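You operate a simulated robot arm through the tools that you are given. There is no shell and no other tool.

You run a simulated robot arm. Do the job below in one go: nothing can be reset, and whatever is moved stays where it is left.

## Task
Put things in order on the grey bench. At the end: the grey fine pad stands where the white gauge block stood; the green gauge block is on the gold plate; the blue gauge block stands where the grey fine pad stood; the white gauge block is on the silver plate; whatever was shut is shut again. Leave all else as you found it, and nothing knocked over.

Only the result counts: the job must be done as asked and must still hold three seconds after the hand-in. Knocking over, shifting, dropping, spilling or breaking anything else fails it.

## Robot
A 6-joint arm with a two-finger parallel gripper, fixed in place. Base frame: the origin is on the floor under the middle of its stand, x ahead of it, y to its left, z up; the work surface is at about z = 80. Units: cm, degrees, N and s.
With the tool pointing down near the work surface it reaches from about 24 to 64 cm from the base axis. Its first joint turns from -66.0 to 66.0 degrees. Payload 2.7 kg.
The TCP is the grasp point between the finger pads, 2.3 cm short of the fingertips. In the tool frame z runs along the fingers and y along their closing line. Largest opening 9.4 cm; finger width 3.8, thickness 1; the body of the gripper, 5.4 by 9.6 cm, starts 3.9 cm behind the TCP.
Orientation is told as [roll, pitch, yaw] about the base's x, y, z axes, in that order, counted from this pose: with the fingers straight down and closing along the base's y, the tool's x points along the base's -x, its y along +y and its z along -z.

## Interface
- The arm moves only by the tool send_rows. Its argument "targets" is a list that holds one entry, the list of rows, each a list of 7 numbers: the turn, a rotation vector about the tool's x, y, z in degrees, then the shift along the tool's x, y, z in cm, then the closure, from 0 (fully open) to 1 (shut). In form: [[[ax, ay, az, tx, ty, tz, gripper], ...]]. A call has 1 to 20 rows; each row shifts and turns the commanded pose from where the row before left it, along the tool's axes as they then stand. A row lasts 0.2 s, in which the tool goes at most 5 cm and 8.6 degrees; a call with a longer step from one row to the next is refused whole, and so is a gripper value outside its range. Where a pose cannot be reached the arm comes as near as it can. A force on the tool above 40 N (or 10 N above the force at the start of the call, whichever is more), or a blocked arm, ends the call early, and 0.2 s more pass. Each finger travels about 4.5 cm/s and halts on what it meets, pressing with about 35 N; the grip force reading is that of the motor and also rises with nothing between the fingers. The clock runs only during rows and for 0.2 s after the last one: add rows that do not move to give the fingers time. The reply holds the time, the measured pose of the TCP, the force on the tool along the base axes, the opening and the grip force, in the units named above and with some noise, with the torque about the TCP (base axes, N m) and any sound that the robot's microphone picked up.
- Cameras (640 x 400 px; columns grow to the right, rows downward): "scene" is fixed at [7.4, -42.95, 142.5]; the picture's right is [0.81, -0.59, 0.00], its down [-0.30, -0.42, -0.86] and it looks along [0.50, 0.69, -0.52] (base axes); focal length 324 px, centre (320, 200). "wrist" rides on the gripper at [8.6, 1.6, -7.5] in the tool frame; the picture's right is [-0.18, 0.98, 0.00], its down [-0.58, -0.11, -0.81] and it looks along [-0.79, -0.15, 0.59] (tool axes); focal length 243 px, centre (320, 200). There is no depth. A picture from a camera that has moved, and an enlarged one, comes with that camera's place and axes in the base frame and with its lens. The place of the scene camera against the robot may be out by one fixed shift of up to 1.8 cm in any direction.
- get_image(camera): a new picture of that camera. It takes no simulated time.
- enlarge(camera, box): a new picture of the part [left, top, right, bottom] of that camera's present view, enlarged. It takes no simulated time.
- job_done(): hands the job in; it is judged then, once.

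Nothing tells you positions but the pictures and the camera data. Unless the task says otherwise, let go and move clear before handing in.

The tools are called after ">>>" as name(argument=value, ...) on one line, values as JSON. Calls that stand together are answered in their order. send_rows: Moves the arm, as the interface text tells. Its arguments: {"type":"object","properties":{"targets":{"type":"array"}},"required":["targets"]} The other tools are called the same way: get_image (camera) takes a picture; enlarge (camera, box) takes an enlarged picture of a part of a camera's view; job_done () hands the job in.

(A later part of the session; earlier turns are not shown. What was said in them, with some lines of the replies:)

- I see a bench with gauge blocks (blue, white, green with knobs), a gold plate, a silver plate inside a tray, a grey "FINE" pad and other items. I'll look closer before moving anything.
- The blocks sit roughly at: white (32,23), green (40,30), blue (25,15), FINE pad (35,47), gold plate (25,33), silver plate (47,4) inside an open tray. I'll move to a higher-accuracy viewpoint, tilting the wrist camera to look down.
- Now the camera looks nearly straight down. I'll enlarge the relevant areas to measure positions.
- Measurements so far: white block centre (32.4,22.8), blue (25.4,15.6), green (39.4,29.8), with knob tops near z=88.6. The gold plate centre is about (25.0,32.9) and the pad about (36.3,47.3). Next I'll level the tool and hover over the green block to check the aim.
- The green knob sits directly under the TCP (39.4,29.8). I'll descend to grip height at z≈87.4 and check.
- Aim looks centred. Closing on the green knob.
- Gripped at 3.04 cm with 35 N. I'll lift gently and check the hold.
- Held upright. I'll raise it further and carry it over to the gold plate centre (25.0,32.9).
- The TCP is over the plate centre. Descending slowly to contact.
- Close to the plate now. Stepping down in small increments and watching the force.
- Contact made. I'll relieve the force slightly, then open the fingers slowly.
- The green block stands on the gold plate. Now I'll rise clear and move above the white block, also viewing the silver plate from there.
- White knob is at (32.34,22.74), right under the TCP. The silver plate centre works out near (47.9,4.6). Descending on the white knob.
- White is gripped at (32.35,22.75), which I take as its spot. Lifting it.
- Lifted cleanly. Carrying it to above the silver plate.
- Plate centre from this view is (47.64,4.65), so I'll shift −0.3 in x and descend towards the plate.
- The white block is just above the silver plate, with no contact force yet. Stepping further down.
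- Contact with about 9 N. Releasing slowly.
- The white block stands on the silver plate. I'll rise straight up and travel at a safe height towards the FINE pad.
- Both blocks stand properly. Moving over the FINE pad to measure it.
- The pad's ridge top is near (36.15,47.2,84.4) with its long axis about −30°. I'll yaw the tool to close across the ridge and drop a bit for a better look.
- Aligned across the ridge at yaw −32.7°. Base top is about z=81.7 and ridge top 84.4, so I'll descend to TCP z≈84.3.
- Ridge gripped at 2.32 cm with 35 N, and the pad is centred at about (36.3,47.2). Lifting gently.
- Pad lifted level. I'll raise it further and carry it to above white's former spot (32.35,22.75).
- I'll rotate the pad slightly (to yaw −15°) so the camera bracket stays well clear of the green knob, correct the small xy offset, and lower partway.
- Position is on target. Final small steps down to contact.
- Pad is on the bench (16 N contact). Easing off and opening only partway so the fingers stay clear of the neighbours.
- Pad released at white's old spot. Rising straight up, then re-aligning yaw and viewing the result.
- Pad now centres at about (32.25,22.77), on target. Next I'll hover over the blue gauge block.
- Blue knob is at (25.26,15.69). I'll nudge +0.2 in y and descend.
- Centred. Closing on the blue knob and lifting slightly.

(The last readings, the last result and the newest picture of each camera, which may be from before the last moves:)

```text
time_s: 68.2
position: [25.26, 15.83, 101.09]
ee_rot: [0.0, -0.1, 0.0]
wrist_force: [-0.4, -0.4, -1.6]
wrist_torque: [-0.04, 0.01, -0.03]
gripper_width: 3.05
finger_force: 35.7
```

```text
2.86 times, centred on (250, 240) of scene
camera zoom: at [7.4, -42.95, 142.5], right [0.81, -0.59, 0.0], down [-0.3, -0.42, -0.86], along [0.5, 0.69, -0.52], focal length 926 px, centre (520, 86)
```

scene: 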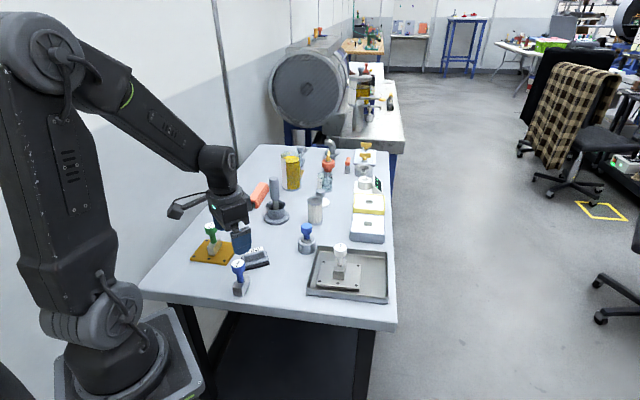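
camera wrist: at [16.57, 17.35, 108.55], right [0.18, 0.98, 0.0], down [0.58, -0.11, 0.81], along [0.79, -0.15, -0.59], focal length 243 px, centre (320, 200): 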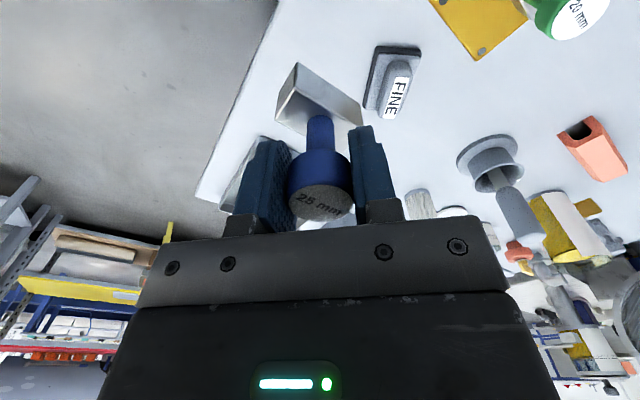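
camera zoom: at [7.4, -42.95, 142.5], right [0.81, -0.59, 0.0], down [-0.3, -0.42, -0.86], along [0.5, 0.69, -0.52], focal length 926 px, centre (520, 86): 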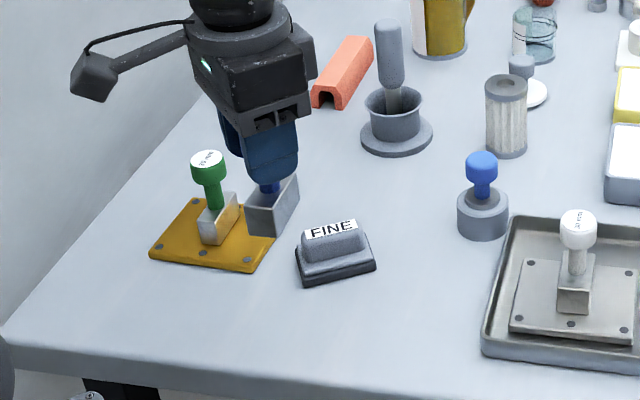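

Held securely and well above everything. Carrying to the pad's former spot (36.3,47.2).

>>> send_rows(targets=[[[0, 0, 0, -0.442, 1.254, 0, 1], [0, 0, 0, -0.773, 2.194, 0, 1], [0, 0, 0, -0.994, 2.821, 0, 1], [0, 0, 0, -0.994, 2.821, 0, 1], [0, 0, 0, -0.994, 2.821, 0, 1], [0, 0, 0, -0.994, 2.821, 0, 1], [0, 0, 0, -0.994, 2.821, 0, 1], [0, 0, 0, -0.994, 2.821, 0, 1], [0, 0, 0, -0.994, 2.821, 0, 1], [0, 0, 0, -0.994, 2.821, 0, 1], [0, 0, 0, -0.994, 2.821, 0, 1], [0, 0, 0, -0.552, 1.567, 0, 1], [0, 0, 0, -0.331, 0.94, 0, 1], [0, 0, 0, 0, 0, 0, 1], [0, 0, 0, 0, 0, 0, 1]]])

>>> get_image(camera="wrist")

>>> enlarge(camera="scene", box=[170, 140, 330, 280])

```text
time_s: 71.4
position: [36.23, 47.19, 100.95]
ee_rot: [0.0, -0.2, 0.1]
wrist_force: [0.0, 1.0, -1.0]
wrist_torque: [0.0, -0.02, 0.01]
gripper_width: 3.08
finger_force: 35.0
```

```text
taken
camera wrist: at [27.66, 48.8, 108.35], right [0.18, 0.98, 0.0], down [0.58, -0.11, 0.81], along [0.79, -0.15, -0.59], focal length 243 px, centre (320, 200)
```

wrist: 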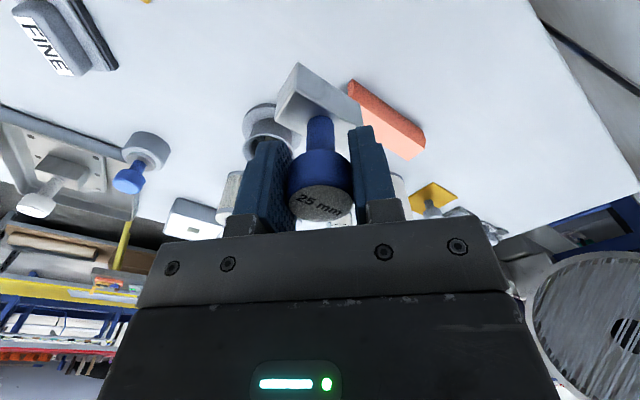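

```text
2.86 times, centred on (250, 210) of scene
camera zoom: at [7.4, -42.95, 142.5], right [0.81, -0.59, 0.0], down [-0.3, -0.42, -0.86], along [0.5, 0.69, -0.52], focal length 926 px, centre (520, 171)
```

zoom: 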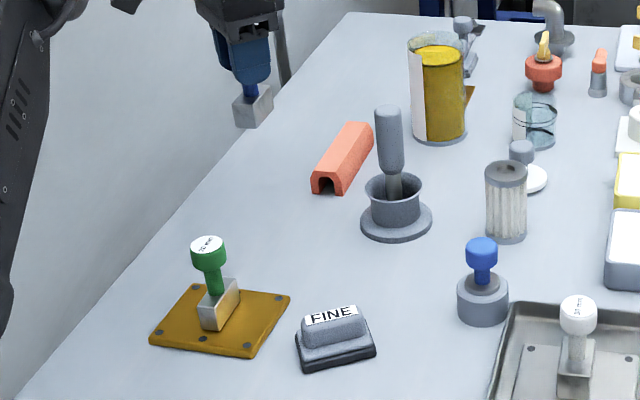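

Over the spot at (36.25,47.2). Descending.

>>> send_rows(targets=[[[0, 0, 0, 0, 0, 1, 1], [0, 0, 0, 0, 0, 2, 1], [0, 0, 0, 0, 0, 2, 1], [0, 0, 0, 0, 0, 2, 1], [0, 0, 0, 0, 0, 2, 1], [0, 0, 0, 0, 0, 1.5, 1], [0, 0, 0, 0, 0, 1, 1], [0, 0, 0, 0, 0, 0.6, 1], [0, 0, 0, 0, 0, 0, 1], [0, 0, 0, 0, 0, 0, 1]]])

>>> get_image(camera="wrist")

>>> enlarge(camera="scene", box=[200, 170, 300, 240])

```text
time_s: 73.6
position: [36.37, 46.91, 88.98]
ee_rot: [-0.1, -0.1, 0.0]
wrist_force: [-0.1, -0.1, -1.3]
wrist_torque: [0.03, 0.01, 0.01]
gripper_width: 3.03
finger_force: 34.9
```

```text
taken
camera wrist: at [27.68, 48.63, 96.38], right [0.18, 0.98, 0.0], down [0.58, -0.11, 0.81], along [0.79, -0.15, -0.59], focal length 243 px, centre (320, 200)
```

wrist: 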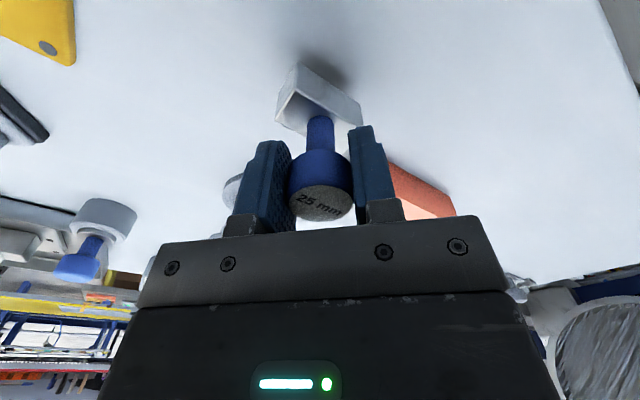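

```text
5.71 times, centred on (250, 205) of scene
camera zoom: at [7.4, -42.95, 142.5], right [0.81, -0.59, 0.0], down [-0.3, -0.42, -0.86], along [0.5, 0.69, -0.52], focal length 1852 px, centre (720, 171)
```

zoom: 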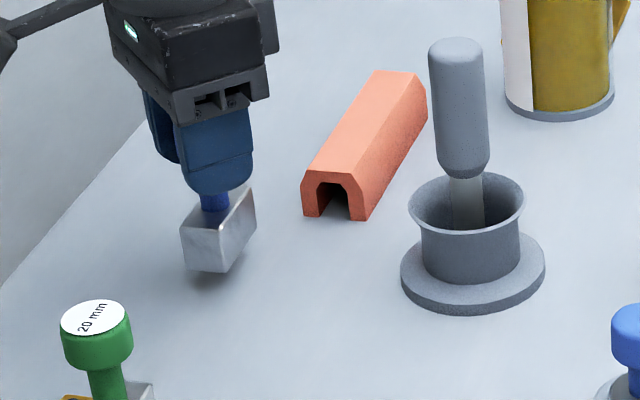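

>>> send_rows(targets=[[[0, 0, 0, 0.03, 0.18, 0.4, 1], [0, 0, 0, 0, 0, 0.4, 1], [0, 0, 0, 0, 0, 0.25, 1], [0, 0, 0, 0, 0, 0.15, 1], [0, 0, 0, 0, 0, 0, 1]]])

>>> enlarge(camera="scene", box=[200, 170, 300, 240])

```text
time_s: 74.8
position: [36.14, 47.19, 87.84]
ee_rot: [0.0, 0.0, 0.0]
wrist_force: [-1.1, 0.1, -1.8]
wrist_torque: [-0.01, -0.01, 0.01]
gripper_width: 3.07
finger_force: 35.0
```

```text
5.71 times, centred on (250, 205) of scene
camera zoom: at [7.4, -42.95, 142.5], right [0.81, -0.59, 0.0], down [-0.3, -0.42, -0.86], along [0.5, 0.69, -0.52], focal length 1852 px, centre (720, 171)
```

zoom: 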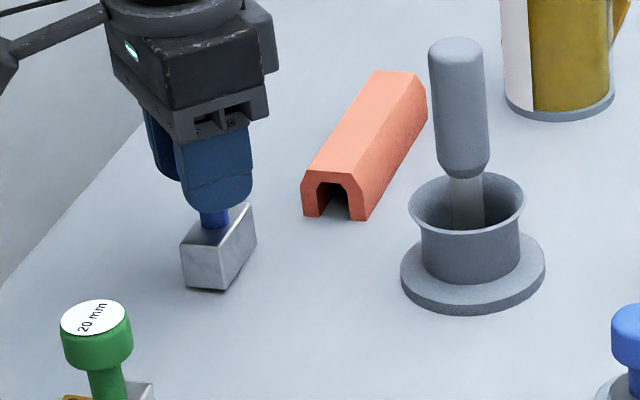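

>>> send_rows(targets=[[[0, 0, 0, -0.08, 0, 0.12, 1], [0, 0, 0, 0, 0, 0.12, 1], [0, 0, 0, 0, 0, 0, 1]]])

```text
time_s: 75.6
position: [36.24, 47.33, 87.49]
ee_rot: [0.0, 0.0, 0.0]
wrist_force: [-0.1, -0.3, -1.5]
wrist_torque: [-0.01, -0.04, -0.01]
gripper_width: 3.05
finger_force: 35.5
```

>>> send_rows(targets=[[[0, 0, 0, 0, -0.08, 0.06, 1], [0, 0, 0, 0, 0, 0.06, 1], [0, 0, 0, 0, 0, 0, 1]]])

>>> enlarge(camera="scene", box=[215, 190, 265, 225])

```text
time_s: 76.4
position: [36.28, 47.17, 87.49]
ee_rot: [0.1, -0.1, 0.0]
wrist_force: [-0.3, -1.0, -0.2]
wrist_torque: [-0.02, 0.08, 0.02]
gripper_width: 3.05
finger_force: 34.8
```

```text
11.43 times, centred on (240, 208) of scene
camera zoom: at [7.4, -42.95, 142.5], right [0.81, -0.59, 0.0], down [-0.3, -0.42, -0.86], along [0.5, 0.69, -0.52], focal length 3705 px, centre (1234, 114)
```

zoom: 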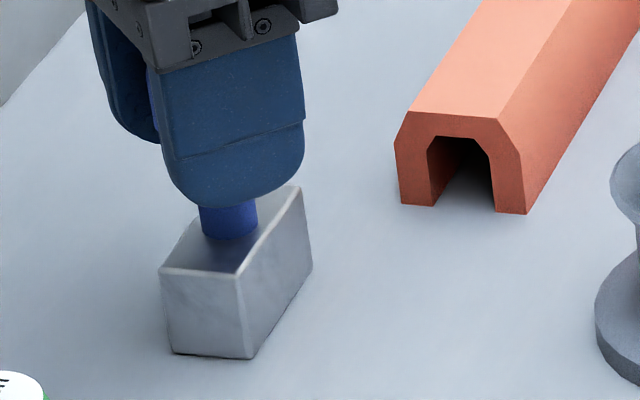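

>>> send_rows(targets=[[[0, 0, 0, 0, 0, 0.05, 1], [0, 0, 0, 0, 0, 0, 1]]])

```text
time_s: 77.0
position: [36.31, 47.16, 87.48]
ee_rot: [0.1, -0.1, 0.0]
wrist_force: [-3.2, -1.7, 8.0]
wrist_torque: [-0.29, 0.37, -0.01]
gripper_width: 3.05
finger_force: 35.1
```

Contact at about 8 N, at (36.3,47.17). Releasing slowly.

>>> send_rows(targets=[[[0, 0, 0, 0, 0, -0.02, 1], [0, 0, 0, 0, 0, 0, 0.66], [0, 0, 0, 0, 0, 0, 0.62], [0, 0, 0, 0, 0, 0, 0.5], [0, 0, 0, 0, 0, 0, 0.3], [0, 0, 0, 0, 0, 0, 0.2], [0, 0, 0, 0, 0, 0, 0.2], [0, 0, 0, 0, 0, 0, 0.2]]])

>>> get_image(camera="wrist")

>>> enlarge(camera="scene", box=[200, 170, 300, 240])

```text
time_s: 78.8
position: [36.31, 47.19, 87.39]
ee_rot: [0.0, -0.1, 0.0]
wrist_force: [0.6, 0.1, 0.2]
wrist_torque: [-0.01, 0.01, 0.0]
gripper_width: 7.51
finger_force: 0.0
```

```text
taken
camera wrist: at [27.66, 48.79, 94.77], right [0.18, 0.98, 0.0], down [0.58, -0.11, 0.81], along [0.79, -0.15, -0.59], focal length 243 px, centre (320, 200)
```

wrist: 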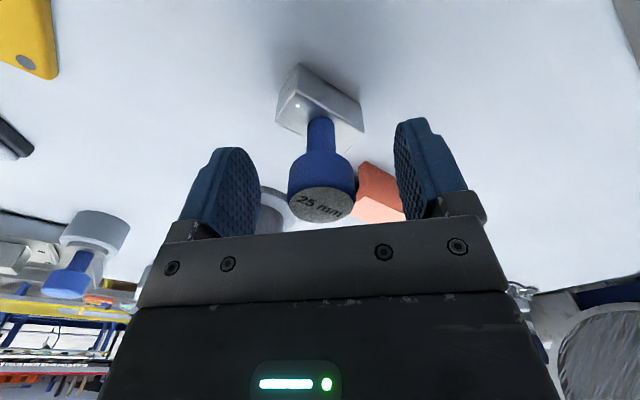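

```text
5.71 times, centred on (250, 205) of scene
camera zoom: at [7.4, -42.95, 142.5], right [0.81, -0.59, 0.0], down [-0.3, -0.42, -0.86], along [0.5, 0.69, -0.52], focal length 1852 px, centre (720, 171)
```

zoom: 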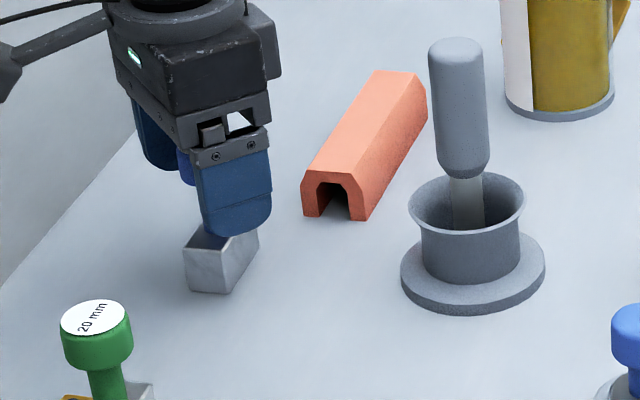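

The blue block stands free. Rising straight up and clear, then checking everything.

>>> send_rows(targets=[[[0, 0, 0, 0, 0, -0.7, 0.2], [0, 0, 0, 0, 0, -2, 0.2], [0, 0, 0, 0, 0, -2.5, 0.2], [0, 0, 0, 0, 0, -3, 0.2], [0, 0, 0, 0, 0, -3, 0.2], [0, 0, 0, 0, 0, -3, 0.2], [0, 0, 0, 0, 0, -3, 0.2], [0, 0, 0, 1.5, -2, -1, 0.1], [0, 0, 0, 2, -3, 0, 0], [0, 0, 0, 2, -3.5, 0, 0], [0, 0, 0, 1, -3.5, 0, 0], [0, 0, 0, 1, -3, 0, 0], [0, 0, 0, 0.5, -2.5, 0, 0], [0, 0, 0, 0, 0, 0, 0]]])

>>> get_image(camera="wrist")

>>> get_image(camera="scene")

>>> enlarge(camera="scene", box=[180, 170, 340, 300])

>>> enlarge(camera="scene", box=[250, 130, 410, 310])

```text
time_s: 81.8
position: [28.31, 29.77, 105.59]
ee_rot: [0.0, -0.2, 0.0]
wrist_force: [-0.4, -0.1, -0.6]
wrist_torque: [0.03, 0.0, 0.02]
gripper_width: 9.4
finger_force: 0.0
```

```text
taken
camera wrist: at [19.64, 31.32, 113.02], right [0.18, 0.98, 0.0], down [0.58, -0.11, 0.81], along [0.79, -0.15, -0.59], focal length 243 px, centre (320, 200)
```

wrist: 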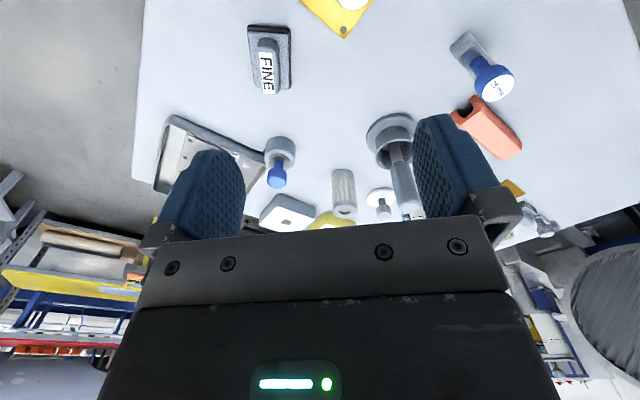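

```text
taken
```

scene: 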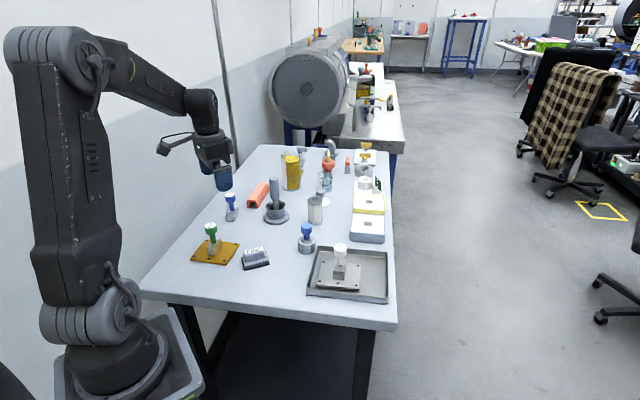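

```text
3.08 times, centred on (260, 235) of scene
camera zoom: at [7.39, -42.95, 142.5], right [0.81, -0.59, 0.0], down [-0.3, -0.42, -0.86], along [0.5, 0.69, -0.52], focal length 997 px, centre (505, 92)
```

zoom: 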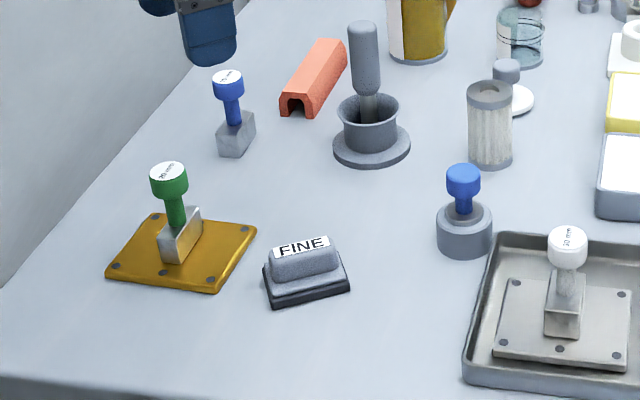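

```text
2.22 times, centred on (330, 220) of scene
camera zoom: at [7.39, -42.95, 142.5], right [0.81, -0.59, 0.0], down [-0.3, -0.42, -0.86], along [0.5, 0.69, -0.52], focal length 720 px, centre (298, 156)
```

zoom: 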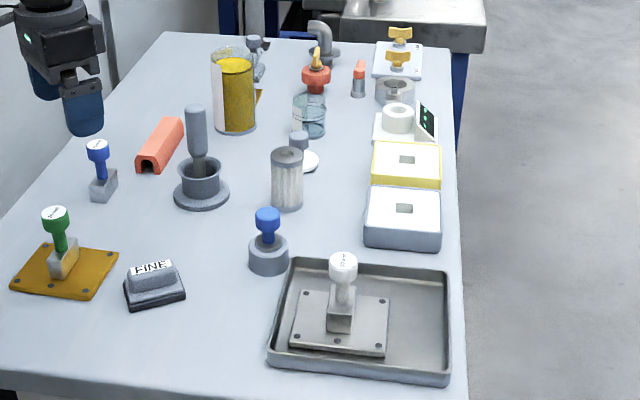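

Everything looks right. Green is on the gold plate and white is on the silver plate. The FINE pad stands at white's old spot and blue at the pad's old spot. All the other items look unmoved, nothing had to be opened, and the arm is clear with the gripper open. Handing in.

>>> job_done()

```text
The job is handed in.
```

I've handed the job in, and the last pictures show every item where you asked for it. I haven't had a pass or fail back.

| Item | Where it is now |
|---|---|
| Green gauge block | At the centre of the gold plate |
| White gauge block | At the centre of the silver plate, inside the tray |
| Grey fine pad | Where the white block stood, within about 0.1 cm by the wrist camera |
| Blue gauge block | Where the fine pad stood; released at about (36.3, 47.2) |

- **Pad orientation:** I turned the fine pad about 18 degrees from its original angle. This kept the camera bracket clear of the green block's knob, and the pad's position isn't affected.
- **Shut items:** I found nothing shut that had to be opened, so there was nothing to close again.
- **Everything else:** nothing was knocked over, and nothing else looks moved. The gripper is open and well clear of the bench.
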